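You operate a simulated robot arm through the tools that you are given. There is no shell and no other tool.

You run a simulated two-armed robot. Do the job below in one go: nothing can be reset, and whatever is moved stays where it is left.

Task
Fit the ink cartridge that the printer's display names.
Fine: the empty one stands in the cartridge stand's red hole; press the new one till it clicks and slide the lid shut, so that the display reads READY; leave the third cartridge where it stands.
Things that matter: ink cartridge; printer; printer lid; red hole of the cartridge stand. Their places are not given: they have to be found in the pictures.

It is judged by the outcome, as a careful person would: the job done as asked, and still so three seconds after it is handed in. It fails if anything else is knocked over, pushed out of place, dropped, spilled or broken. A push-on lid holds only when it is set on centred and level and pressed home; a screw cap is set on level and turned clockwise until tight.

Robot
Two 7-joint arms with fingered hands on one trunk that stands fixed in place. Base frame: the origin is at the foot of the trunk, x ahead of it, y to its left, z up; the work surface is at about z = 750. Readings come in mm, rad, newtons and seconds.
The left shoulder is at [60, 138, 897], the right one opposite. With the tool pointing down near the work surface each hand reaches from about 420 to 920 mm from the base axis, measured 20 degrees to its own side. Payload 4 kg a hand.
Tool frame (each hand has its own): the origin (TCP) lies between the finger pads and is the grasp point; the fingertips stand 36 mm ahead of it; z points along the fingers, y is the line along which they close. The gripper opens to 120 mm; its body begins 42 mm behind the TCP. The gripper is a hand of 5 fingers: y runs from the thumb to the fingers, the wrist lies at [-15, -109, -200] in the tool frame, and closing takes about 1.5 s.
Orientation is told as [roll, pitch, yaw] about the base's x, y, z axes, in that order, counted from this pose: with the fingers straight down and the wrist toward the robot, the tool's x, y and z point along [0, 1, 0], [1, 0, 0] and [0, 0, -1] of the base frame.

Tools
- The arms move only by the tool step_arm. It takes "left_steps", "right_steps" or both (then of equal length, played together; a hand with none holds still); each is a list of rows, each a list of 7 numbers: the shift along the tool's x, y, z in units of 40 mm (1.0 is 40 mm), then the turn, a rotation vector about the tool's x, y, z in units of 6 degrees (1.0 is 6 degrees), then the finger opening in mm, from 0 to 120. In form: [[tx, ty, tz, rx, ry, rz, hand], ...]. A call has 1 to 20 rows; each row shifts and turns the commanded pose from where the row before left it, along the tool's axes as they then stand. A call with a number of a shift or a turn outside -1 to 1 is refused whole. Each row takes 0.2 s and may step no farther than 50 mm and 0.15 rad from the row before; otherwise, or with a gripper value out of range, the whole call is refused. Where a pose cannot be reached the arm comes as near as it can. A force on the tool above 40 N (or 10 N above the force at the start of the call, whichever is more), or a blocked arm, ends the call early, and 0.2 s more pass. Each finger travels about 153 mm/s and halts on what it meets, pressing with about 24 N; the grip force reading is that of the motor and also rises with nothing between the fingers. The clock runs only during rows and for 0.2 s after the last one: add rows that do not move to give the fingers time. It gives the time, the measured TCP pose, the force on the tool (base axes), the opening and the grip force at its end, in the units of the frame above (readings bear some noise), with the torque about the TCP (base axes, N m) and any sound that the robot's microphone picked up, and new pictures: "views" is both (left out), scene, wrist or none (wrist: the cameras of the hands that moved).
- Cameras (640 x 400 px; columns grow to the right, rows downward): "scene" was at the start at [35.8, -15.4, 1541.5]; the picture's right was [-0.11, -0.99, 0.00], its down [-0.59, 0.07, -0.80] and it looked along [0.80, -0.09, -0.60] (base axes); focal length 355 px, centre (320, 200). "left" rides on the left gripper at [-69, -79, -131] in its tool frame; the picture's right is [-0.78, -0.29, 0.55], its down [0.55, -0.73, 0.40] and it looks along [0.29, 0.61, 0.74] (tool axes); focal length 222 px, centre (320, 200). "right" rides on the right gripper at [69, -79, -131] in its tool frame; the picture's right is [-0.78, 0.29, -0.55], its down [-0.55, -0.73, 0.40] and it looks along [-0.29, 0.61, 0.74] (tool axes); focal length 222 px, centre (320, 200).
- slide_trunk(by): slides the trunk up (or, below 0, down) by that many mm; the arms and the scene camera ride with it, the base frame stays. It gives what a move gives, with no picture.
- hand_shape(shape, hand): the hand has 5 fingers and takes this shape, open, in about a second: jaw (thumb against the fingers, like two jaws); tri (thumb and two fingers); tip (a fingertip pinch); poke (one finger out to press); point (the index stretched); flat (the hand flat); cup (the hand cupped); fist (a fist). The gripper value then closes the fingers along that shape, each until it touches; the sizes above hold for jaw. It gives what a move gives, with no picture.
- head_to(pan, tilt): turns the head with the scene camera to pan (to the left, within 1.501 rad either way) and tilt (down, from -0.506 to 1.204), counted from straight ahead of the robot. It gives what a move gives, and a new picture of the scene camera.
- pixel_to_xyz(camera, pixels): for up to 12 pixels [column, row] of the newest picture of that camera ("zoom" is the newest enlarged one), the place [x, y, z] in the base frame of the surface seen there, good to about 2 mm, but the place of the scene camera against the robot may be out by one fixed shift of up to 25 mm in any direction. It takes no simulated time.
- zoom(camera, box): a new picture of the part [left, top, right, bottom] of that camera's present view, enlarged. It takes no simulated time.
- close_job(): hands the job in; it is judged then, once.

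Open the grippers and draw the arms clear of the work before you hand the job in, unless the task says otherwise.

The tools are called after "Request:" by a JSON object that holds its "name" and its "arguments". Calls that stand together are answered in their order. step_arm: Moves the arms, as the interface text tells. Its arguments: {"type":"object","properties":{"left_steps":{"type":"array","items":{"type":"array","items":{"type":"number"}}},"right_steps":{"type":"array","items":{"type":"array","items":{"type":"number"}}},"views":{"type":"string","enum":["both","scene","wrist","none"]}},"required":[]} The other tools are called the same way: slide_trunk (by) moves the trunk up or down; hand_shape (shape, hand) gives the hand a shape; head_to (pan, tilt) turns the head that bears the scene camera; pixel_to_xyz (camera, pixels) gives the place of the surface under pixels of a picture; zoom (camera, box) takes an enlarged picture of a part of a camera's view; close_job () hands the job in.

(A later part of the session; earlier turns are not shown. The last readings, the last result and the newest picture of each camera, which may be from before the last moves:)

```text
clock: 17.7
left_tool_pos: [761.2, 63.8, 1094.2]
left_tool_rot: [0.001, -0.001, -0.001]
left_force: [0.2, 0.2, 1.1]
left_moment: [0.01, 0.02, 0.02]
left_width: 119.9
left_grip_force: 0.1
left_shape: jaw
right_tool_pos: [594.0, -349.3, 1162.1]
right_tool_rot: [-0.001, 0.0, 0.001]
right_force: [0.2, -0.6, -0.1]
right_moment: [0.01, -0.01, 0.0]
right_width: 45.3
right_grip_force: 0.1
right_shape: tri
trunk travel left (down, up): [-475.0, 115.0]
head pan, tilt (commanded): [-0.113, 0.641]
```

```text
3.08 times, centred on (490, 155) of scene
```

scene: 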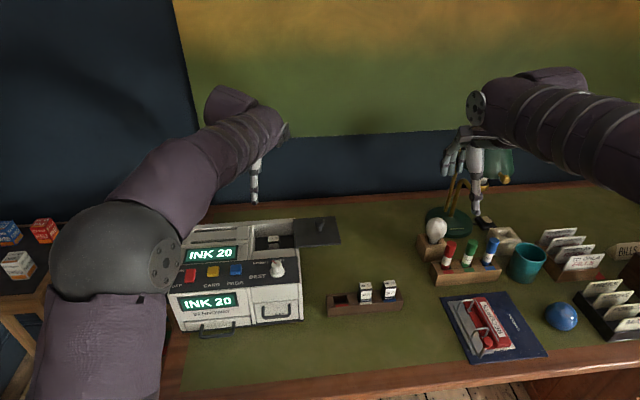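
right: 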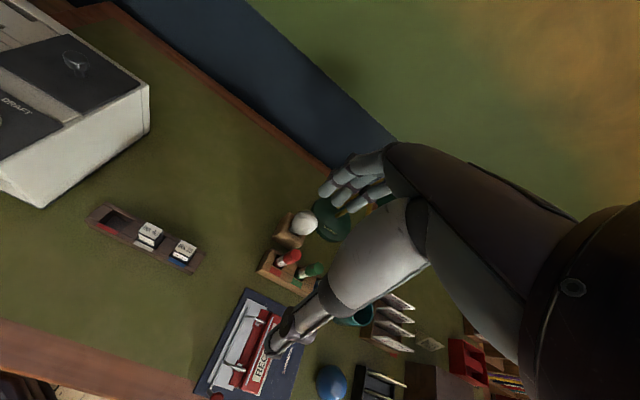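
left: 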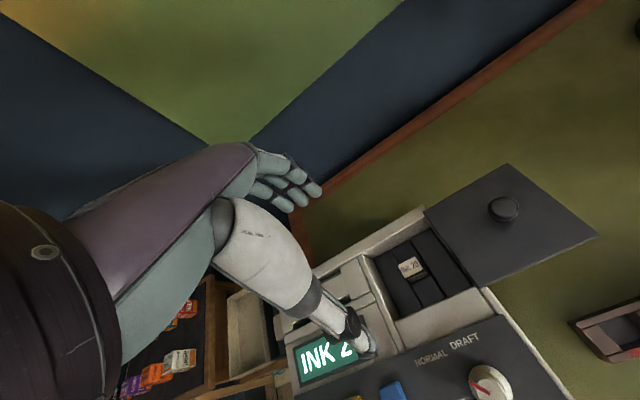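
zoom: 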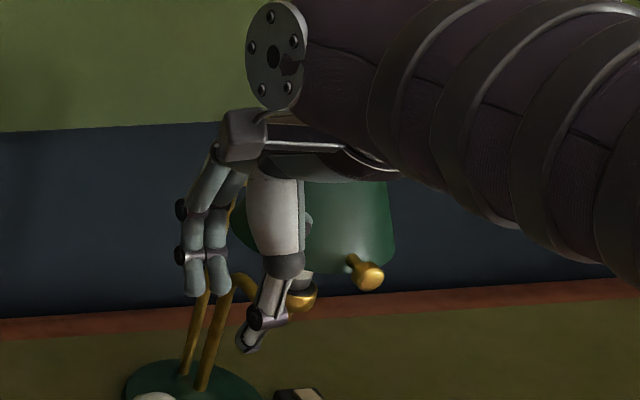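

Request:
{"name": "pixel_to_xyz", "arguments": {"camera": "zoom", "pixels": [[193, 290], [220, 290], [194, 240], [216, 235], [182, 210], [246, 346], [250, 330], [265, 320], [290, 265], [275, 200]]}}

Request:
{"name": "pixel_to_xyz", "arguments": {"camera": "right", "pixels": [[352, 222], [368, 232], [360, 203], [378, 212], [363, 180], [335, 288], [335, 300], [345, 305], [370, 290], [400, 230]]}}

```text
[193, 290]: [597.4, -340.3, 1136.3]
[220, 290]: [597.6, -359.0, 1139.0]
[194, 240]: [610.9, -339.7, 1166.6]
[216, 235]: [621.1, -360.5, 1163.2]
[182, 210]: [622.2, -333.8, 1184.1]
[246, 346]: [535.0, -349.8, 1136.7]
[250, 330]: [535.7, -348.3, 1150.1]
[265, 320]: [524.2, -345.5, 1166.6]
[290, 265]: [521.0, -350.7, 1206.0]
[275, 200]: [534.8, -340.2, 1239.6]
```

```text
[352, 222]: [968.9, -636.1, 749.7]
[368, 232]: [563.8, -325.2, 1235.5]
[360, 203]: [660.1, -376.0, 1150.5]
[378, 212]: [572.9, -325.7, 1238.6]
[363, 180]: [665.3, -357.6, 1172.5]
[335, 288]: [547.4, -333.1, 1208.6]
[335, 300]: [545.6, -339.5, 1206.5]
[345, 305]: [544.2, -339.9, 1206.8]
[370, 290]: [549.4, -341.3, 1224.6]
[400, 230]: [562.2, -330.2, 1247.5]
```

Tri at 45 mm: pads at about ±23 mm around the TCP, tips ~33 mm below it. I measure the bay's back and front walls more finely to see whether the fingers fit.

Request:
{"name": "zoom", "arguments": {"camera": "left", "box": [360, 200, 488, 320]}}

```text
3.33 times, centred on (424, 260) of left
```

zoom: 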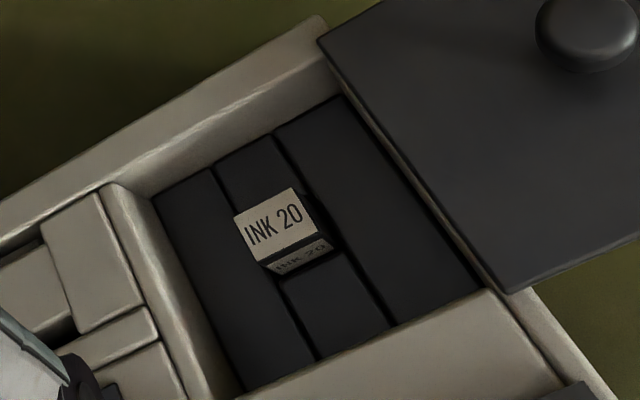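

Request:
{"name": "pixel_to_xyz", "arguments": {"camera": "zoom", "pixels": [[200, 100], [205, 110], [210, 122], [215, 140], [220, 158], [310, 365], [325, 360], [300, 350], [290, 380], [125, 190], [160, 230], [420, 200]]}}

```text
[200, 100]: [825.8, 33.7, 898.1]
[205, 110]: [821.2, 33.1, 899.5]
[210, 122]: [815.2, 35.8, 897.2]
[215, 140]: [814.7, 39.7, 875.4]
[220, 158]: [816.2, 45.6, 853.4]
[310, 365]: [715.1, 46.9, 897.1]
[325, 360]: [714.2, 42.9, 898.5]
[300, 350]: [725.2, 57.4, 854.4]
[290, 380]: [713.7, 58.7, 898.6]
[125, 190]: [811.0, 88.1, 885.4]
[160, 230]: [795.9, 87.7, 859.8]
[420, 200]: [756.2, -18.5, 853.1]
```

The bay is about x 715–815, y -20–88, so ±50 mm around the cartridge: tri at ~32 mm opening fits. I retreat the left hand to (600,250) and yaw it -60° so that its camera watches the bay.

Request:
{"name": "step_arm", "arguments": {"left_steps": [[0.675, -0.58, -0.02, 0, 0, 0, 120], [0.675, -0.58, -0.02, 0, 0, 0, 120], [0.675, -0.58, -0.02, 0, 0, 0, 120], [0.675, -0.58, -0.02, 0, 0, 0, 120], [0.675, -0.58, -0.02, 0, 0, 0, 120], [0.675, -0.58, -0.02, 0, 0, 0, 120], [0.675, -0.58, -0.02, 0, 0, 0, 120], [0, 0, 0, 0, 0, 1, 120], [0, 0, 0, 0, 0, 1, 120], [0, 0, 0, 0, 0, 1, 120], [0, 0, 0, 0, 0, 1, 120], [0, 0, 0, 0, 0, 1, 120], [0, 0, 0, 0, 0, 1, 120], [0, 0, 0, 0, 0, 1, 120], [0, 0, 0, 0, 0, 1, 120], [0, 0, 0, 0, 0, 1, 120], [0, 0, 0, 0, 0, 1, 120], [0, 0, 0, 0, 0, 0, 120]]}}

```text
clock: 21.5
left_tool_pos: [598.2, 252.4, 1100.0]
left_tool_rot: [-0.002, -0.002, -1.049]
left_force: [-1.2, 1.8, -0.4]
left_moment: [0.02, 0.03, -0.02]
left_width: 119.9
left_grip_force: 0.0
left_shape: jaw
right_tool_pos: [595.4, -347.9, 1163.2]
right_tool_rot: [0.0, 0.0, 0.0]
right_force: [-1.2, 0.4, -0.4]
right_moment: [0.0, 0.01, 0.0]
right_width: 45.7
right_grip_force: 0.0
right_shape: tri
trunk travel left (down, up): [-475.0, 115.0]
head pan, tilt (commanded): [-0.113, 0.641]
```

scene: 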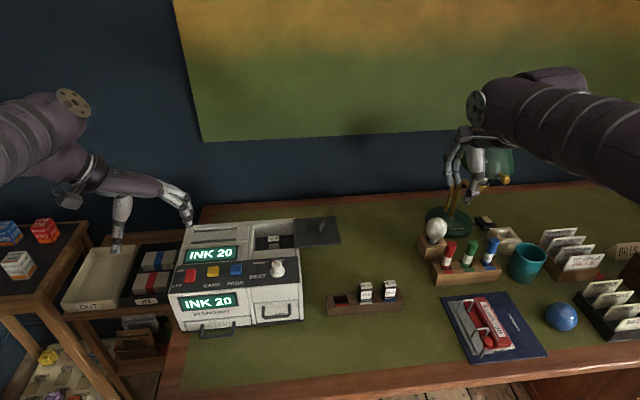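
left: 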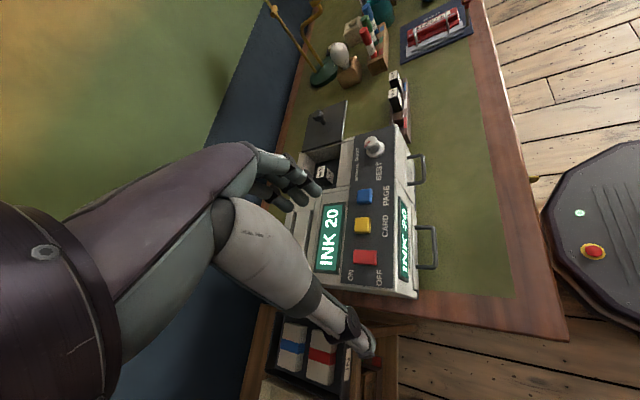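

Left camera now sees the bay near (323,175) but the fingers nearly hide it, so I make the left hand a fist to clear the view.

Request:
{"name": "hand_shape", "arguments": {"shape": "fist", "hand": "left"}}

Request:
{"name": "step_arm", "arguments": {"right_steps": [[0.945, 0, 0, 0, 0, 0, 34], [0.945, 0, 0, 0, 0, 0, 34], [0.945, 0, 0, 0, 0, 0, 34], [0.945, 0.2, 0, 0, 0, 0, 34], [0.945, 0.2, 0, 0, 0, 0, 34], [0.945, 0.3, 0, 0, 0, 0, 34], [0.945, 0.3, 0, 0, 0, 0, 34], [0.945, 0.3, 0, 0, 0, 0, 34], [0.945, 0.35, 0, 0, 0, 0, 34], [0.945, 0.35, 0, 0, 0, 0, 34], [0, 0.57, 0.5, 0, 0, 0, 34], [0, 0.57, 0.5, 0, 0, 0, 34], [0, 0.57, 0.5, 0, 0, 0, 34], [0, 0.56, 0.5, 0, 0, 0, 34], [0, 0, 0, 0, 0, 0, 34]]}}

Request:
{"name": "zoom", "arguments": {"camera": "left", "box": [240, 60, 480, 260]}}

```text
clock: 22.4
left_tool_pos: [598.1, 251.6, 1100.0]
left_tool_rot: [-0.001, 0.002, -1.049]
left_force: [0.0, -0.1, -0.2]
left_moment: [0.01, -0.02, 0.0]
left_width: 0.0
left_grip_force: 0.0
left_shape: fist
right_tool_pos: [594.3, -349.2, 1162.7]
right_tool_rot: [0.0, 0.0, 0.0]
right_force: [0.5, 0.2, -0.4]
right_moment: [0.0, 0.0, -0.02]
right_width: 45.4
right_grip_force: 0.1
right_shape: tri
trunk travel left (down, up): [-475.0, 115.0]
head pan, tilt (commanded): [-0.113, 0.641]
```

```text
clock: 25.6
left_tool_pos: [597.1, 252.4, 1100.3]
left_tool_rot: [-0.002, 0.003, -1.046]
left_force: [-0.3, -0.2, -0.1]
left_moment: [0.01, 0.02, -0.01]
left_width: 0.0
left_grip_force: 0.1
left_shape: fist
right_tool_pos: [764.8, 29.1, 1083.4]
right_tool_rot: [0.0, 0.0, 0.001]
right_force: [0.4, -0.7, 0.1]
right_moment: [0.0, -0.03, 0.03]
right_width: 34.5
right_grip_force: 0.1
right_shape: tri
trunk travel left (down, up): [-475.0, 115.0]
head pan, tilt (commanded): [-0.113, 0.641]
```

scene: 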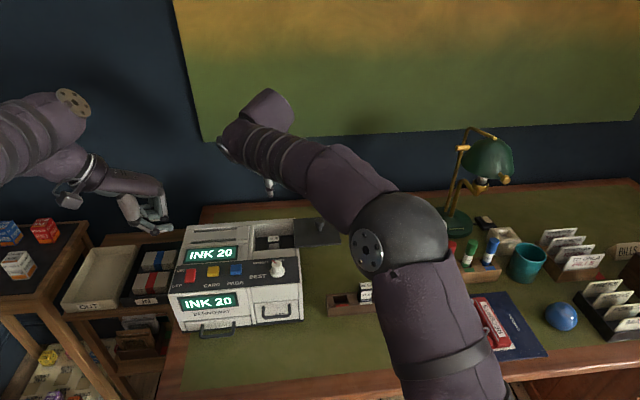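
right: 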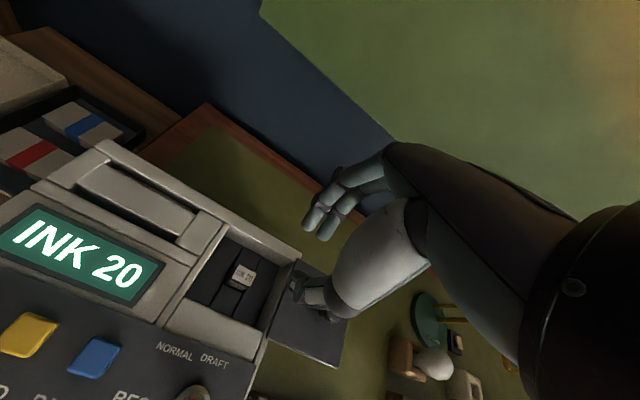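

```text
2.00 times, centred on (360, 160) of left
```

zoom: 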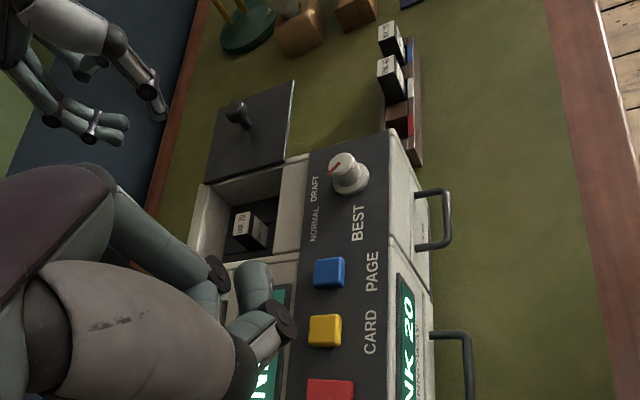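

Right hand is above the bay at (765,29,1083), left camera sees both. I re-measure the cartridge from the right camera at (243,273).

Request:
{"name": "zoom", "arguments": {"camera": "right", "box": [180, 220, 340, 320]}}

Request:
{"name": "pixel_to_xyz", "arguments": {"camera": "right", "pixels": [[238, 264], [256, 273], [249, 287], [232, 278], [243, 275], [327, 233], [310, 226], [297, 300], [330, 317]]}}

Request:
{"name": "zoom", "arguments": {"camera": "left", "box": [235, 50, 395, 190]}}

```text
4.00 times, centred on (260, 270) of right
```

zoom: 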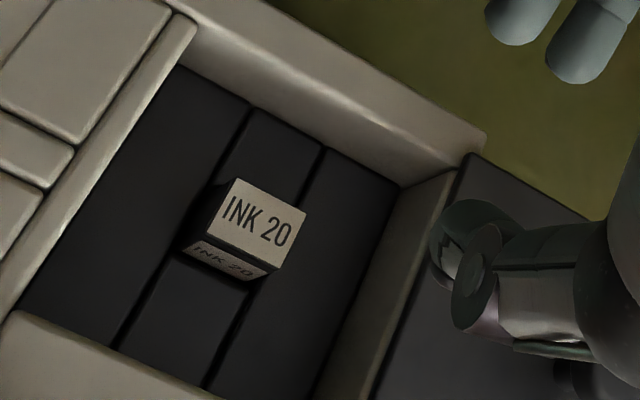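

```text
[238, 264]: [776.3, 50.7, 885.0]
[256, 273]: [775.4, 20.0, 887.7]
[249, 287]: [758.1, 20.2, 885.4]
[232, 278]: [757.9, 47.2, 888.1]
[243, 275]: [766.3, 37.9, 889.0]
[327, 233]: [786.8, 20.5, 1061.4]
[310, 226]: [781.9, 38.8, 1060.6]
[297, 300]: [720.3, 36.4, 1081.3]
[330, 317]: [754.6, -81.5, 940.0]
```

```text
2.86 times, centred on (315, 120) of left
```

zoom: 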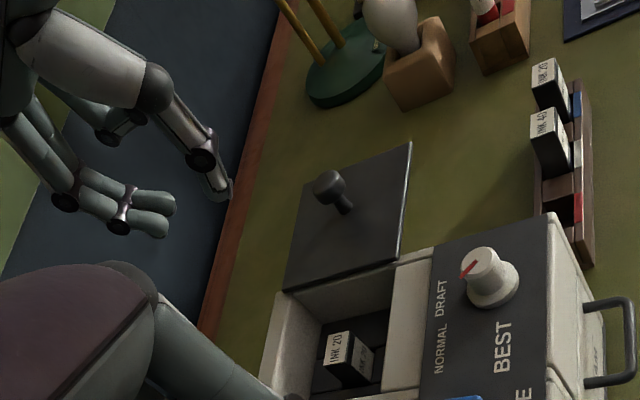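

Right camera confirms cartridge centre ≈ (766.5,35). I check the fingertips' places with the left camera.

Request:
{"name": "pixel_to_xyz", "arguments": {"camera": "zoom", "pixels": [[168, 200], [160, 232], [120, 185], [112, 215], [222, 190], [215, 170], [200, 160], [185, 115], [155, 205], [150, 225]]}}

Request:
{"name": "zoom", "arguments": {"camera": "right", "box": [260, 160, 420, 330]}}

Request:
{"name": "pixel_to_xyz", "arguments": {"camera": "zoom", "pixels": [[195, 165], [240, 195], [165, 150], [225, 185], [210, 130], [260, 150], [130, 300], [170, 310], [125, 285], [200, 340]]}}

```text
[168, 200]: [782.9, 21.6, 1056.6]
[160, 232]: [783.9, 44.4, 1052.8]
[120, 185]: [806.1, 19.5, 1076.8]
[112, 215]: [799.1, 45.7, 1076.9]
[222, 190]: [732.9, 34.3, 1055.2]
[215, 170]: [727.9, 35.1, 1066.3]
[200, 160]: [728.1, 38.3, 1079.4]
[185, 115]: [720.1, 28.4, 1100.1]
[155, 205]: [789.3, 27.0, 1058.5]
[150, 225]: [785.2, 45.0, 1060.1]
```

```text
2.35 times, centred on (340, 245) of right
```

zoom: 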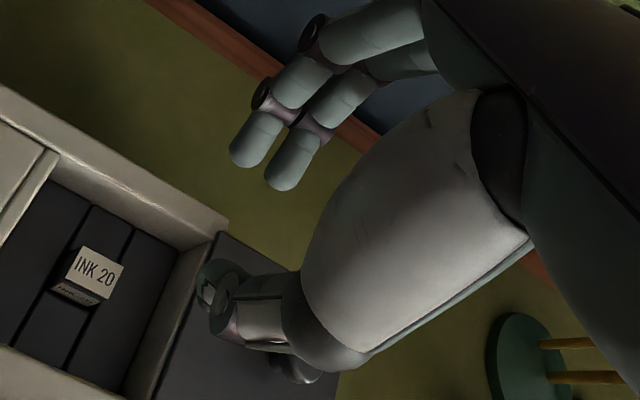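

```text
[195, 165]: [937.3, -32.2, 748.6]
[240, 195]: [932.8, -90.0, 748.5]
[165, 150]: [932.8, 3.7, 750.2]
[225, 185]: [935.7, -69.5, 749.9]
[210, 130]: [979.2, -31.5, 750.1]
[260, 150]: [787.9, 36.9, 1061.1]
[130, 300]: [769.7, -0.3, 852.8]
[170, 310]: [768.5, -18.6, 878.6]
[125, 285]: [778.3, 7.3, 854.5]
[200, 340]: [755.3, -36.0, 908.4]
```

Request:
{"name": "pixel_to_xyz", "arguments": {"camera": "zoom", "pixels": [[245, 145], [285, 172], [248, 160], [283, 185], [262, 125], [305, 150], [205, 275], [215, 325], [240, 300], [210, 295], [270, 320], [320, 370]]}}

```text
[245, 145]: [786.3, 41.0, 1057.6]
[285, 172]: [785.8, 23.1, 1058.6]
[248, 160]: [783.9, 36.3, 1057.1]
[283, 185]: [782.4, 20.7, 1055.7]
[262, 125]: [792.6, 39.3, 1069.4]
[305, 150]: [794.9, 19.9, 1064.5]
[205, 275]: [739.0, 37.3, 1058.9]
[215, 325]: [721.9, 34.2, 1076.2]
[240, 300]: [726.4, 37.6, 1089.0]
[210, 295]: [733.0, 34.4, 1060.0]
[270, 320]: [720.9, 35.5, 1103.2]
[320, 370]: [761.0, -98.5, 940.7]
```

The tri fingers arch outward (knuckles at about +48 mm), tight for the bay's 50 mm. I try the "tip" shape here in the air to compare its profile.

Request:
{"name": "hand_shape", "arguments": {"shape": "tip", "hand": "right"}}

Request:
{"name": "step_arm", "arguments": {"right_steps": [[0, 0, 0, 0, 0, 0, 34], [0, 0, 0, 0, 0, 0, 34], [0, 0, 0, 0, 0, 0, 34], [0, 0, 0, 0, 0, 0, 34]]}}

Request:
{"name": "zoom", "arguments": {"camera": "left", "box": [235, 30, 355, 130]}}

```text
clock: 26.5
left_tool_pos: [599.7, 252.5, 1100.0]
left_tool_rot: [0.0, -0.001, -1.046]
left_force: [0.4, 1.1, 0.3]
left_moment: [0.01, 0.01, -0.02]
left_width: 0.1
left_grip_force: 0.0
left_shape: fist
right_tool_pos: [766.0, 30.6, 1082.9]
right_tool_rot: [-0.002, 0.001, 0.001]
right_force: [0.6, -1.1, -0.9]
right_moment: [0.02, 0.02, 0.04]
right_width: 119.9
right_grip_force: 0.1
right_shape: tip
trunk travel left (down, up): [-475.0, 115.0]
head pan, tilt (commanded): [-0.113, 0.641]
```

```text
clock: 27.5
left_tool_pos: [598.3, 252.9, 1100.1]
left_tool_rot: [0.0, 0.0, -1.046]
left_force: [0.2, -0.4, 0.2]
left_moment: [0.04, 0.04, 0.01]
left_width: 0.0
left_grip_force: 0.1
left_shape: fist
right_tool_pos: [765.8, 29.6, 1084.3]
right_tool_rot: [0.0, 0.0, 0.0]
right_force: [-0.4, -0.1, 0.7]
right_moment: [-0.01, -0.02, 0.0]
right_width: 34.3
right_grip_force: 0.1
right_shape: tip
trunk travel left (down, up): [-475.0, 115.0]
head pan, tilt (commanded): [-0.113, 0.641]
```

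scene: 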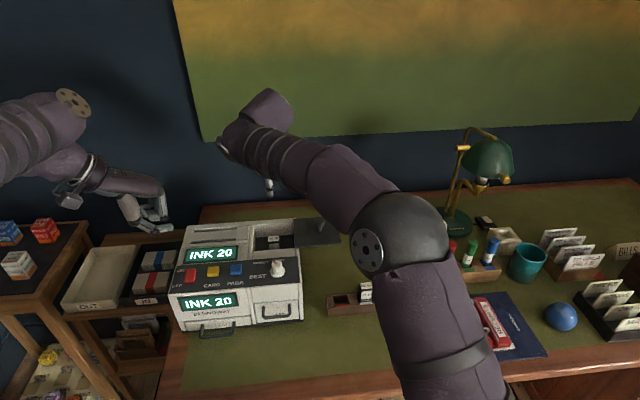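
right: 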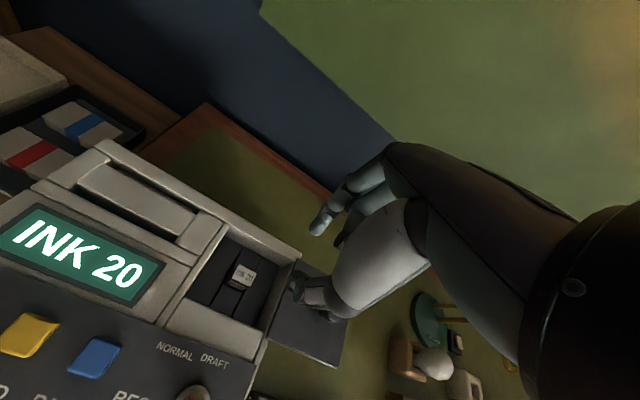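

```text
4.00 times, centred on (295, 80) of left
```

zoom: 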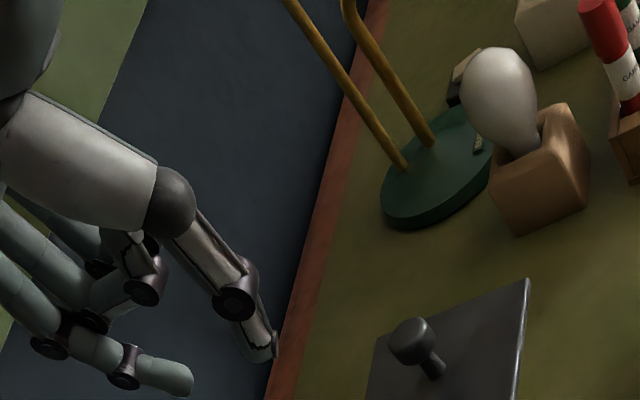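

Request:
{"name": "zoom", "arguments": {"camera": "left", "box": [220, 10, 360, 150]}}

Request:
{"name": "pixel_to_xyz", "arguments": {"camera": "zoom", "pixels": [[200, 255], [180, 245], [160, 235], [150, 250], [110, 220], [90, 235], [60, 190], [275, 245], [262, 210], [245, 185], [215, 140], [225, 130]]}}

```text
2.86 times, centred on (290, 80) of left
```

zoom: 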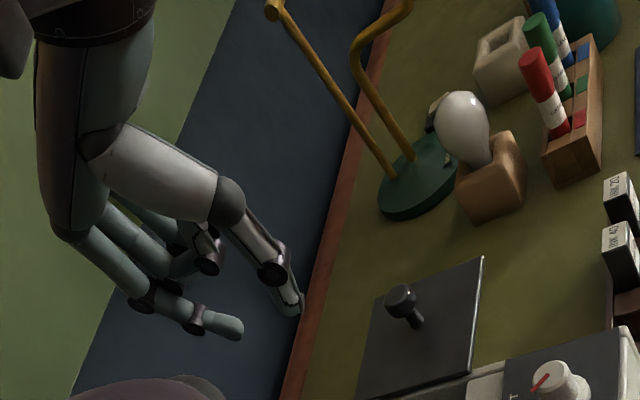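

```text
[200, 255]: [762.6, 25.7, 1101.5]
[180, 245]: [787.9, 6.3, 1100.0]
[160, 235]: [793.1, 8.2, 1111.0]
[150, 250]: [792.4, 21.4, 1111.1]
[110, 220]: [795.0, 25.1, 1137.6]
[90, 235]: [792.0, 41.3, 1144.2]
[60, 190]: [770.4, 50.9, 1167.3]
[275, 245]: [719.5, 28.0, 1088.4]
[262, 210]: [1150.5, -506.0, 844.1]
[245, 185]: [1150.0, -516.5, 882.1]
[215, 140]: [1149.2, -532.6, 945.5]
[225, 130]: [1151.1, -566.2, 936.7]
```

Request:
{"name": "pixel_to_xyz", "arguments": {"camera": "zoom", "pixels": [[237, 328], [222, 318], [215, 334], [190, 305], [180, 318], [160, 292], [150, 305], [120, 270], [105, 285], [80, 240], [295, 300], [283, 285]]}}

Request:
{"name": "pixel_to_xyz", "arguments": {"camera": "right", "pixels": [[318, 228], [322, 220], [330, 208], [345, 190], [360, 180], [298, 285], [300, 298], [330, 300], [350, 210], [340, 238]]}}

```text
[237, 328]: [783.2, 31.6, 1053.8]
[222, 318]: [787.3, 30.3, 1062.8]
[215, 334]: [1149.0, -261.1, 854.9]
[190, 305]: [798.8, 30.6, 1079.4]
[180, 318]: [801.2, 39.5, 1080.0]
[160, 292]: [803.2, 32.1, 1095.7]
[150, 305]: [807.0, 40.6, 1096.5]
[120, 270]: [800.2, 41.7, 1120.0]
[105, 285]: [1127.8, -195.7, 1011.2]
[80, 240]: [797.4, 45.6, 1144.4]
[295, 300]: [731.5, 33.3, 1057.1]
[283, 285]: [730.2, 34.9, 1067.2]
```

```text
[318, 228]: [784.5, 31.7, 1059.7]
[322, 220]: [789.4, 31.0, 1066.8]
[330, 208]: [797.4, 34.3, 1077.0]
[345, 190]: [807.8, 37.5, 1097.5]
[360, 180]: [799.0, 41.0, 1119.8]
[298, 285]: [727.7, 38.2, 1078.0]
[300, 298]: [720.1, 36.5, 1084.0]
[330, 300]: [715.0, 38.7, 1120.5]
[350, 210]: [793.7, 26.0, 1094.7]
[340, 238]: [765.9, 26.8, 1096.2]
```

Tip and tri have similar profiles; tri gives a steadier three-point hold. I go back to tri at 28 mm, tilt the hand 6° (top toward the robot) so the arched fingers clear the back wall, and come down to just above the cartridge.

Request:
{"name": "hand_shape", "arguments": {"shape": "tri", "hand": "right"}}

Request:
{"name": "step_arm", "arguments": {"right_steps": [[0.13, -0.07, 0, -1, 0, 0, 28], [0, 0, 0.8, 0, 0, 0, 28], [0, 0, 0.8, 0, 0, 0, 28], [0, 0, 0.8, 0, 0, 0, 28], [0, 0, 0.8, 0, 0, 0, 28], [0, 0, 0, 0, 0, 0, 28], [0, 0, 0, 0, 0, 0, 28]]}}

Request:
{"name": "zoom", "arguments": {"camera": "left", "box": [260, 70, 400, 190]}}

Request:
{"name": "zoom", "arguments": {"camera": "right", "box": [220, 160, 400, 330]}}

```text
clock: 28.4
left_tool_pos: [598.9, 252.8, 1100.1]
left_tool_rot: [0.0, -0.001, -1.047]
left_force: [-0.3, -0.3, 0.0]
left_moment: [0.03, -0.02, 0.0]
left_width: 0.0
left_grip_force: 0.1
left_shape: fist
right_tool_pos: [765.0, 28.8, 1084.0]
right_tool_rot: [-0.001, 0.001, -0.001]
right_force: [0.3, 0.4, 0.2]
right_moment: [-0.02, -0.02, 0.01]
right_width: 119.8
right_grip_force: 0.0
right_shape: tri
trunk travel left (down, up): [-475.0, 115.0]
head pan, tilt (commanded): [-0.113, 0.641]
```

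```text
clock: 30.0
left_tool_pos: [597.9, 253.1, 1099.4]
left_tool_rot: [-0.001, -0.001, -1.047]
left_force: [0.7, -0.3, -0.7]
left_moment: [-0.05, 0.0, 0.01]
left_width: 0.0
left_grip_force: 0.1
left_shape: fist
right_tool_pos: [777.4, 34.0, 955.8]
right_tool_rot: [0.0, -0.105, 0.0]
right_force: [0.0, 0.5, 0.4]
right_moment: [0.0, -0.01, 0.0]
right_width: 28.6
right_grip_force: 0.1
right_shape: tri
trunk travel left (down, up): [-475.0, 115.0]
head pan, tilt (commanded): [-0.113, 0.641]
```

scene: 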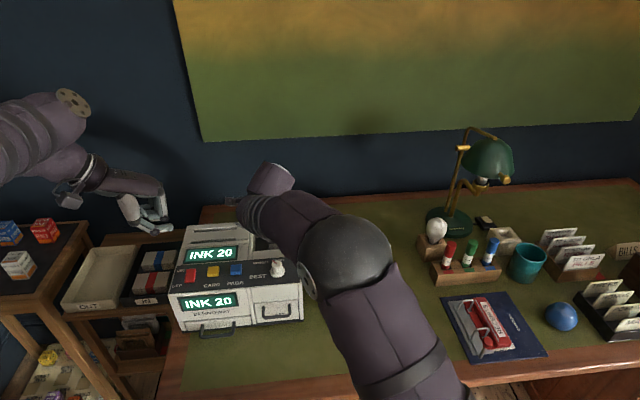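
right: 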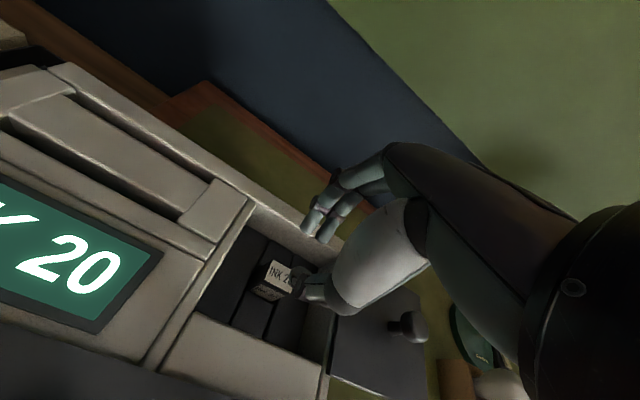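

```text
3.33 times, centred on (330, 130) of left
```

zoom: 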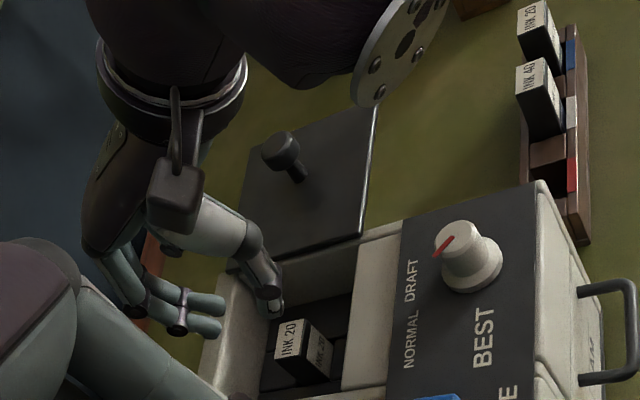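

```text
2.35 times, centred on (310, 245) of right
```

zoom: 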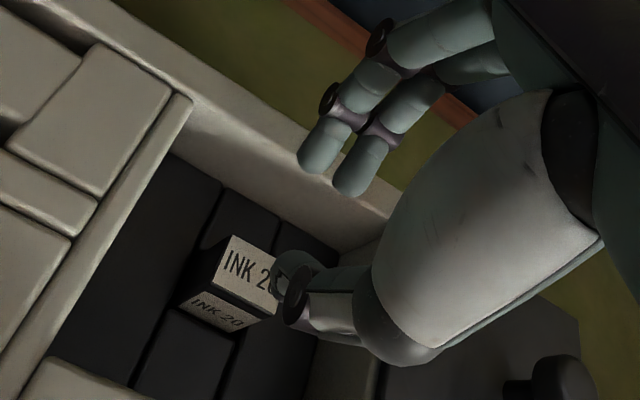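

TCP drifted to x=777 from the tilted axis; tips are at z≈923, still above the walls. I shift back to x=763 and lower to tips ≈ z 900 to check alignment.

Request:
{"name": "step_arm", "arguments": {"right_steps": [[0.03, -0.358, -0.038, 0, 0, 0, 28], [0, -0.06, 0.57, 0, 0, 0, 28], [0, 0, 0, 0, 0, 0, 28]], "views": "wrist"}}

Request:
{"name": "zoom", "arguments": {"camera": "left", "box": [270, 110, 380, 200]}}

Request:
{"name": "zoom", "arguments": {"camera": "right", "box": [240, 160, 400, 320]}}

```text
clock: 30.8
left_tool_pos: [598.5, 252.8, 1101.1]
left_tool_rot: [0.002, 0.001, -1.048]
left_force: [0.0, 0.3, 0.9]
left_moment: [0.0, 0.02, -0.02]
left_width: 0.0
left_grip_force: 0.1
left_shape: fist
right_tool_pos: [760.7, 36.2, 933.3]
right_tool_rot: [-0.002, -0.103, 0.0]
right_force: [0.2, -1.0, -0.2]
right_moment: [0.01, -0.01, -0.02]
right_width: 28.5
right_grip_force: 0.0
right_shape: tri
trunk travel left (down, up): [-475.0, 115.0]
head pan, tilt (commanded): [-0.113, 0.641]
```

right: 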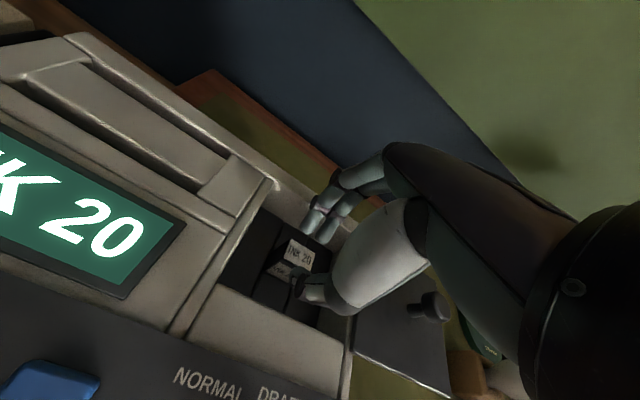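

```text
4.44 times, centred on (325, 155) of left
```

zoom: 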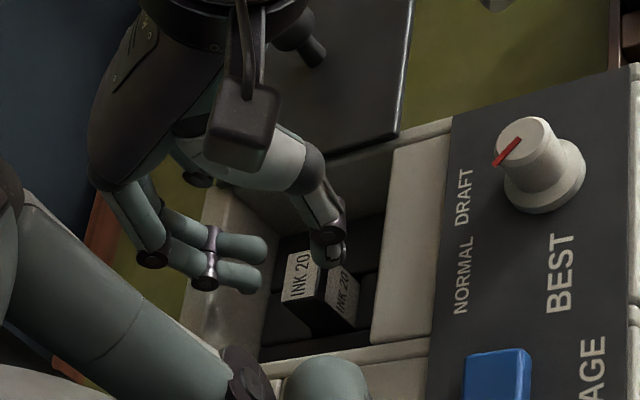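

```text
2.50 times, centred on (320, 240) of right
```

zoom: 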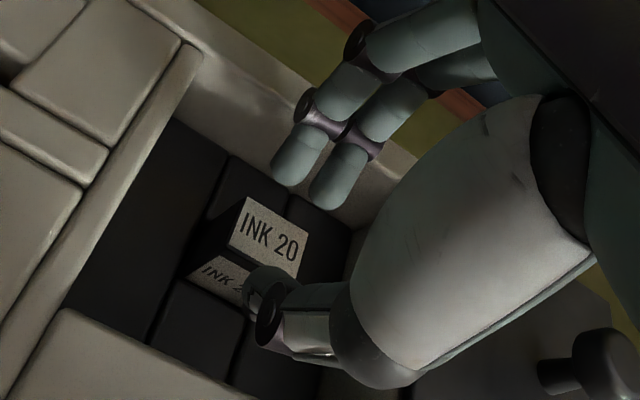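

Request:
{"name": "pixel_to_xyz", "arguments": {"camera": "zoom", "pixels": [[288, 172], [328, 197], [292, 184], [325, 205], [305, 150], [345, 170], [258, 272], [268, 290], [265, 310], [300, 320], [243, 200], [305, 232]]}}

Request:
{"name": "zoom", "arguments": {"camera": "left", "box": [270, 110, 380, 200]}}

Request:
{"name": "pixel_to_xyz", "arguments": {"camera": "zoom", "pixels": [[260, 248], [255, 278], [250, 240], [240, 272], [205, 228], [195, 260], [335, 258], [342, 245], [325, 235], [290, 255], [330, 268], [345, 205]]}}

```text
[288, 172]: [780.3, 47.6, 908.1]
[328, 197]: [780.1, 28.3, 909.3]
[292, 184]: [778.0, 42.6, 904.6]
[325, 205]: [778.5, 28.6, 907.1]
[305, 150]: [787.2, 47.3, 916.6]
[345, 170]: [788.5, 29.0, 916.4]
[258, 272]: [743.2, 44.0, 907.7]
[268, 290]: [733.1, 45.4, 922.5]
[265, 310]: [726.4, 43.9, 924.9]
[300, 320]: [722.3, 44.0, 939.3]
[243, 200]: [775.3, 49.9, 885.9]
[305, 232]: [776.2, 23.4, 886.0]
```

```text
4.44 times, centred on (325, 155) of left
```

zoom: 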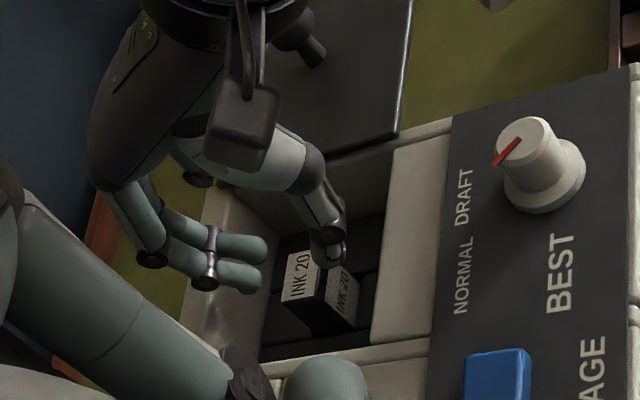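

```text
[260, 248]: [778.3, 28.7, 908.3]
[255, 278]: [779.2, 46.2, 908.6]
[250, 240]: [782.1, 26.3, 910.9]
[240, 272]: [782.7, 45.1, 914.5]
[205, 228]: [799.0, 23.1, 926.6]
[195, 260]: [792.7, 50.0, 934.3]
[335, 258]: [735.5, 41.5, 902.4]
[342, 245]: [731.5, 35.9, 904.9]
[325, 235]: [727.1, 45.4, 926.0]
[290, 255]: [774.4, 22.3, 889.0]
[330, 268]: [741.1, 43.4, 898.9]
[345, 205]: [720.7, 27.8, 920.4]
```

Pads at x≈778 (fingers) and 744 (thumb) while the cartridge spans 756–776, so I shift +4 mm in x, narrow to 25 mm and lower 26 mm so tips reach z≈874.

Request:
{"name": "step_arm", "arguments": {"right_steps": [[-0.01, 0.1, 0.01, 0, 0, 0, 25], [0, 0, 0, 0, 0, 0, 25], [0, -0.0227, 0.215, 0, 0, 0, 25], [0, -0.0227, 0.215, 0, 0, 0, 25], [0, -0.0227, 0.215, 0, 0, 0, 25], [0, 0, 0, 0, 0, 0, 25]], "views": "wrist"}}

Request:
{"name": "zoom", "arguments": {"camera": "left", "box": [270, 110, 380, 200]}}

Request:
{"name": "zoom", "arguments": {"camera": "right", "box": [240, 160, 400, 320]}}

```text
clock: 32.2
left_tool_pos: [597.2, 251.8, 1100.4]
left_tool_rot: [-0.001, -0.001, -1.048]
left_force: [-0.2, -0.2, -0.1]
left_moment: [0.0, 0.01, 0.0]
left_width: 0.0
left_grip_force: 0.0
left_shape: fist
right_tool_pos: [764.7, 35.7, 907.9]
right_tool_rot: [0.001, -0.106, 0.001]
right_force: [-4.1, -0.1, 4.6]
right_moment: [-0.06, -0.17, -0.06]
right_width: 24.3
right_grip_force: 0.1
right_shape: tri
trunk travel left (down, up): [-475.0, 115.0]
head pan, tilt (commanded): [-0.113, 0.641]
```

right: 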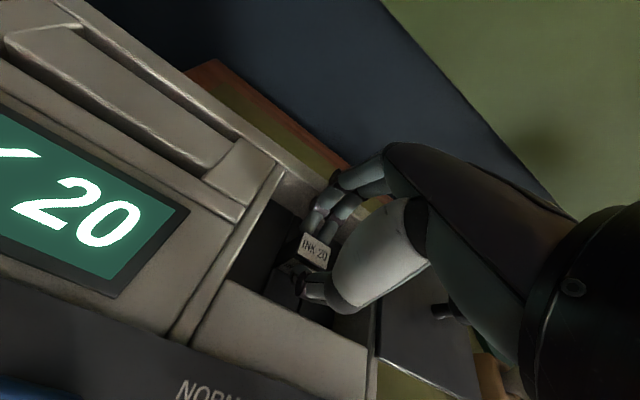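

```text
4.44 times, centred on (325, 155) of left
```

zoom: 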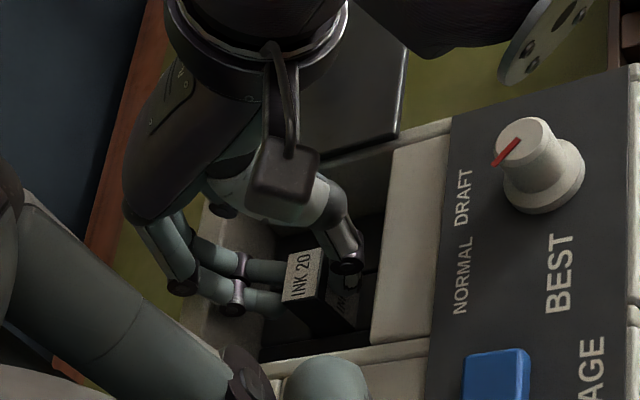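

```text
2.50 times, centred on (320, 240) of right
```

zoom: 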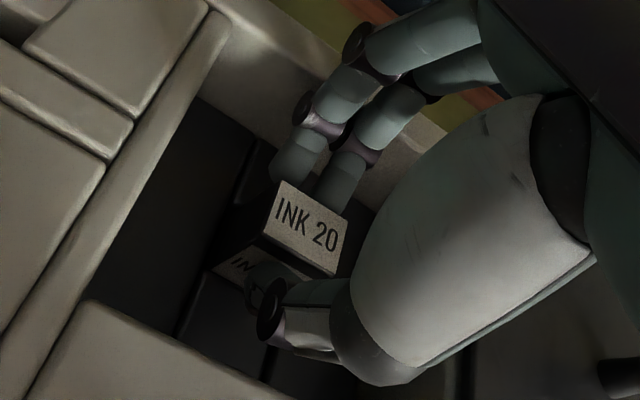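

The fingers straddle the cartridge with only ~5 N touch. I close the hand on it.

Request:
{"name": "step_arm", "arguments": {"right_steps": [[0, 0, 0, 0, 0, 0, 16], [0, 0, 0, 0, 0, 0, 12], [0, 0, 0, 0, 0, 0, 8], [0, 0, 0, 0, 0, 0, 8], [0, 0, 0, 0, 0, 0, 8]], "views": "wrist"}}

Request:
{"name": "zoom", "arguments": {"camera": "left", "box": [270, 110, 380, 200]}}

Request:
{"name": "zoom", "arguments": {"camera": "right", "box": [240, 160, 400, 320]}}

```text
clock: 33.4
left_tool_pos: [598.4, 252.5, 1100.4]
left_tool_rot: [0.0, -0.001, -1.047]
left_force: [0.6, -0.2, 0.9]
left_moment: [-0.04, 0.04, 0.0]
left_width: 0.0
left_grip_force: 0.1
left_shape: fist
right_tool_pos: [765.5, 35.0, 906.2]
right_tool_rot: [-0.001, -0.106, 0.0]
right_force: [-1.4, 1.1, 0.2]
right_moment: [0.03, 0.03, -0.05]
right_width: 17.5
right_grip_force: 24.1
right_shape: tri
trunk travel left (down, up): [-475.0, 115.0]
head pan, tilt (commanded): [-0.113, 0.641]
```

right: 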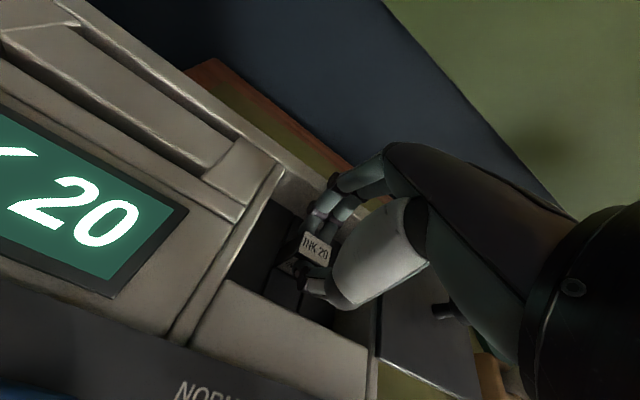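

```text
4.44 times, centred on (325, 155) of left
```

zoom: 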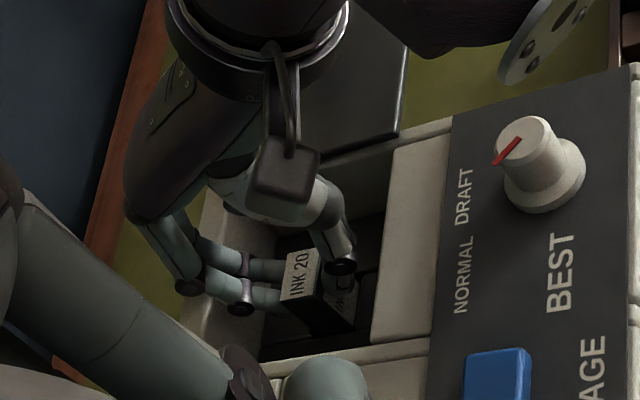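

```text
2.50 times, centred on (320, 240) of right
```

zoom: 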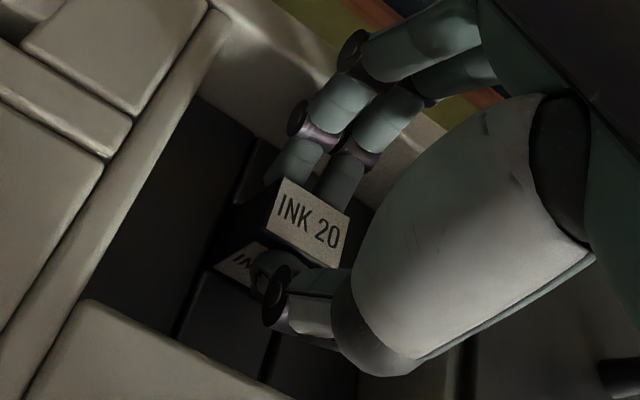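

Gripped (width 17.5, 24 N). I draw it straight up in small steps, watching the force.

Request:
{"name": "step_arm", "arguments": {"right_steps": [[0, 0.0105, -0.1, 0, 0, 0, 6], [0, 0.0105, -0.1, 0, 0, 0, 6], [0, 0.0105, -0.1, 0, 0, 0, 6], [0, 0.0105, -0.1, 0, 0, 0, 6], [0, 0.0105, -0.1, 0, 0, 0, 6], [0, 0, 0, 0, 0, 0, 6]], "views": "wrist"}}

Request:
{"name": "zoom", "arguments": {"camera": "left", "box": [270, 110, 380, 200]}}

Request:
{"name": "zoom", "arguments": {"camera": "right", "box": [240, 160, 400, 320]}}

```text
clock: 34.8
left_tool_pos: [598.1, 251.6, 1099.7]
left_tool_rot: [-0.001, 0.001, -1.048]
left_force: [-0.7, -0.1, 1.3]
left_moment: [-0.01, 0.02, -0.01]
left_width: 0.0
left_grip_force: 0.1
left_shape: fist
right_tool_pos: [766.7, 35.2, 927.0]
right_tool_rot: [0.001, -0.106, 0.0]
right_force: [0.0, 0.0, -1.1]
right_moment: [0.04, -0.03, 0.01]
right_width: 17.3
right_grip_force: 23.8
right_shape: tri
trunk travel left (down, up): [-475.0, 115.0]
head pan, tilt (commanded): [-0.113, 0.641]
```

right: 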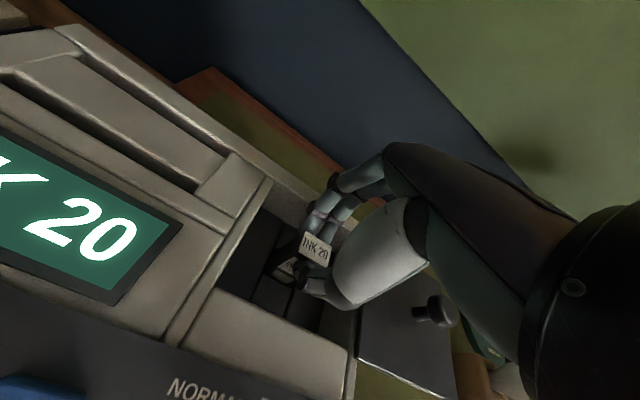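

```text
4.44 times, centred on (325, 155) of left
```

zoom: 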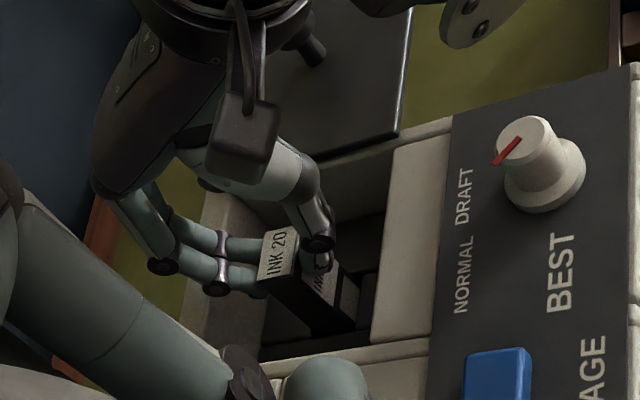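

```text
2.50 times, centred on (320, 240) of right
```

zoom: 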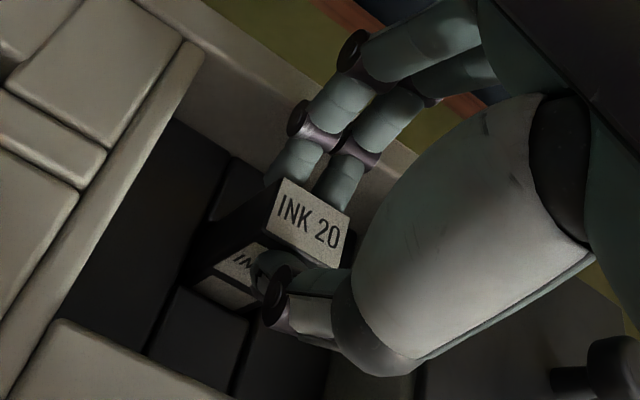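

The cartridge comes up freely with the hand. I continue lifting it straight out by about 130 mm.

Request:
{"name": "step_arm", "arguments": {"right_steps": [[0, 0.02, -0.2, 0, 0, 0, 6], [0, 0.03, -0.3, 0, 0, 0, 6], [0, 0.04, -0.4, 0, 0, 0, 6], [0, 0.04, -0.4, 0, 0, 0, 6], [0, 0.04, -0.4, 0, 0, 0, 6], [0, 0.04, -0.4, 0, 0, 0, 6], [0, 0.04, -0.4, 0, 0, 0, 6], [0, 0.04, -0.4, 0, 0, 0, 6], [0, 0.04, -0.4, 0, 0, 0, 6], [0, 0, 0, 0, 0, 0, 6]]}}

Request:
{"name": "zoom", "arguments": {"camera": "left", "box": [230, 50, 390, 190]}}

Request:
{"name": "zoom", "arguments": {"camera": "right", "box": [240, 160, 400, 320]}}

```text
clock: 37.0
left_tool_pos: [598.0, 252.8, 1101.1]
left_tool_rot: [0.0, 0.001, -1.046]
left_force: [-0.5, 1.0, -0.5]
left_moment: [0.01, 0.01, 0.01]
left_width: 0.1
left_grip_force: 0.1
left_shape: fist
right_tool_pos: [765.6, 35.7, 1060.0]
right_tool_rot: [-0.001, -0.104, 0.002]
right_force: [0.1, -0.2, -1.0]
right_moment: [0.04, 0.01, 0.02]
right_width: 17.0
right_grip_force: 23.7
right_shape: tri
trunk travel left (down, up): [-475.0, 115.0]
head pan, tilt (commanded): [-0.113, 0.641]
```

scene: 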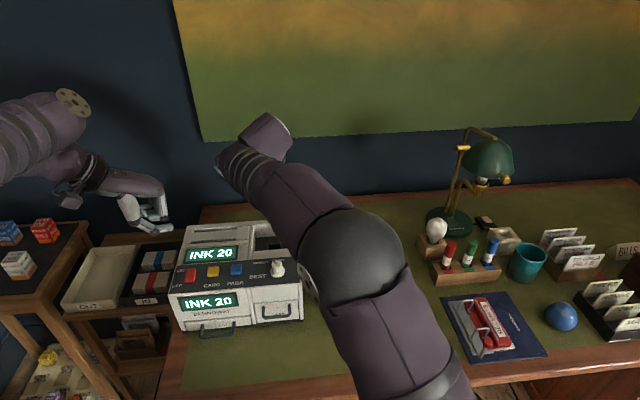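
right: 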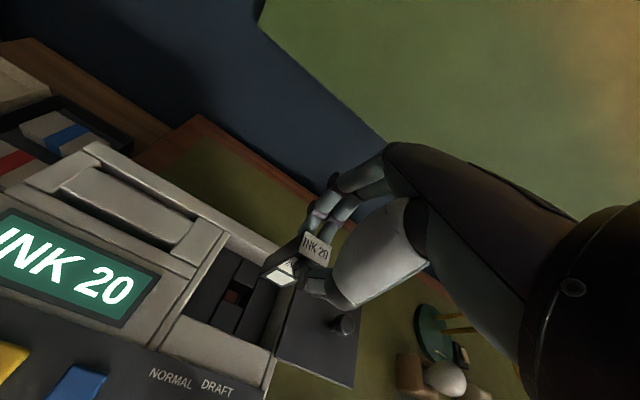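

```text
2.86 times, centred on (310, 120) of left
```

zoom: 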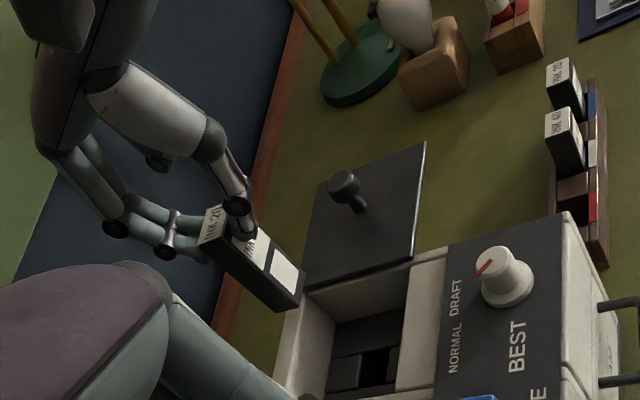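

```text
2.50 times, centred on (320, 240) of right
```

zoom: 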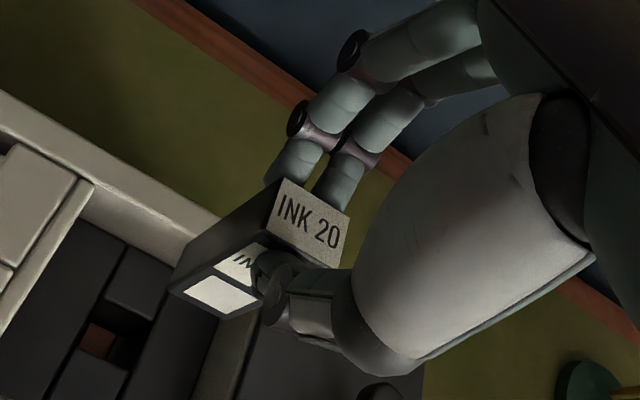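

The old cartridge is out and hangs upright. I measure its corners in the hand to know its offset from the TCP.

Request:
{"name": "pixel_to_xyz", "arguments": {"camera": "zoom", "pixels": [[287, 188], [343, 215], [328, 257], [270, 228], [308, 222], [188, 290], [230, 313], [258, 295], [225, 295], [176, 280], [220, 255]]}}

Request:
{"name": "zoom", "arguments": {"camera": "left", "box": [260, 90, 340, 160]}}

```text
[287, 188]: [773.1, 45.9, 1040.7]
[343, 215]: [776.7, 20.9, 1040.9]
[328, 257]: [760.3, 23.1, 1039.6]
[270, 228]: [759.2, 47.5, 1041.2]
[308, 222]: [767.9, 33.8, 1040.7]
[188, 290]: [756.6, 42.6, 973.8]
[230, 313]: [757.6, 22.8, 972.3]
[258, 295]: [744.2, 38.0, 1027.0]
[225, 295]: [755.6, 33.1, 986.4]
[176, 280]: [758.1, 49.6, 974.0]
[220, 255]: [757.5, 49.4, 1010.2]
```

```text
5.71 times, centred on (300, 125) of left
```

zoom: 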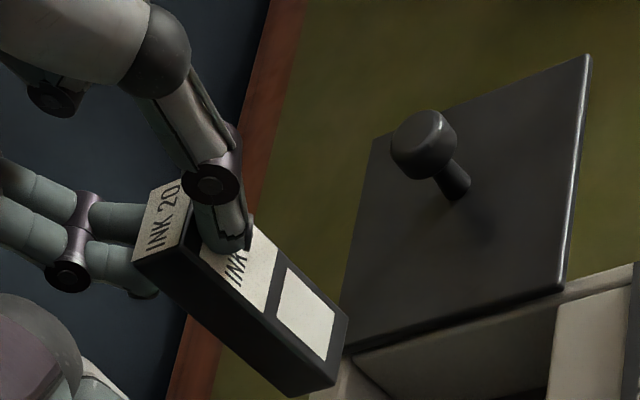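

Cartridge: 69 mm tall, vertical, its centre at TCP+(1.5,-1) and top 19 mm below the TCP. I carry it at this height to above the red hole near (624,-129).

Request:
{"name": "step_arm", "arguments": {"right_steps": [[-0.409, -0.357, -0.0375, 0, 0, 0, 6], [-0.409, -0.357, -0.0375, 0, 0, 0, 6], [-0.409, -0.357, -0.0375, 0, 0, 0, 6], [-0.409, -0.357, -0.0375, 0, 0, 0, 6], [-0.409, -0.357, -0.0375, 0, 0, 0, 6], [-0.409, -0.357, -0.0375, 0, 0, 0, 6], [-0.409, -0.357, -0.0375, 0, 0, 0, 6], [-0.409, -0.357, -0.0375, 0, 0, 0, 6], [-0.409, -0.357, -0.0375, 0, 0, 0, 6], [-0.409, -0.357, -0.0375, 0, 0, 0, 6], [0, 0, 0, 0, 0, 0, 6]]}}

Request:
{"name": "zoom", "arguments": {"camera": "right", "box": [200, 180, 420, 320]}}

```text
clock: 39.4
left_tool_pos: [598.2, 253.0, 1100.6]
left_tool_rot: [-0.001, 0.0, -1.047]
left_force: [0.8, 0.1, 0.1]
left_moment: [0.0, 0.0, 0.02]
left_width: 0.0
left_grip_force: 0.1
left_shape: fist
right_tool_pos: [621.0, -127.7, 1059.1]
right_tool_rot: [-0.001, -0.105, 0.0]
right_force: [-0.6, 0.1, -0.5]
right_moment: [-0.02, -0.01, -0.03]
right_width: 17.5
right_grip_force: 24.1
right_shape: tri
trunk travel left (down, up): [-475.0, 115.0]
head pan, tilt (commanded): [-0.113, 0.641]
```

scene: 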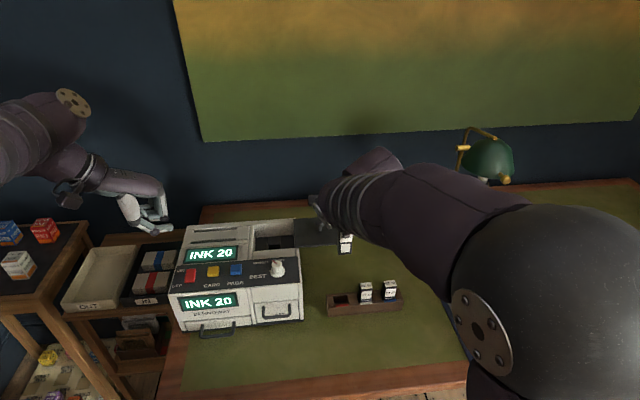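
right: 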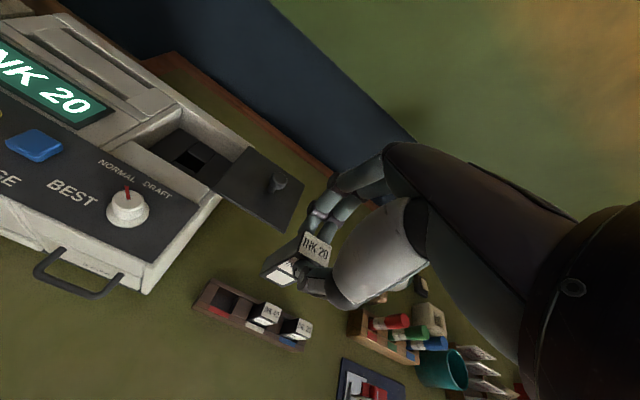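

```text
2.86 times, centred on (310, 250) of right
```

zoom: 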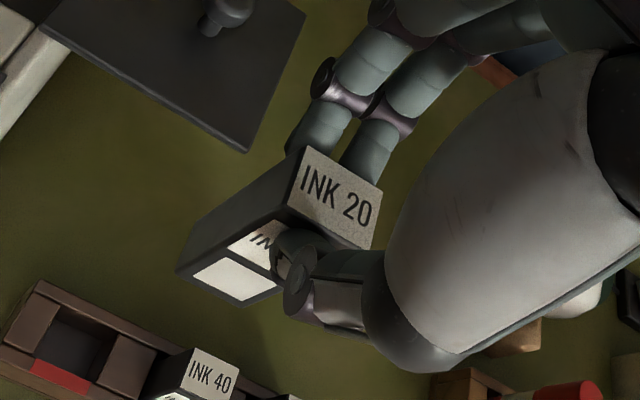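

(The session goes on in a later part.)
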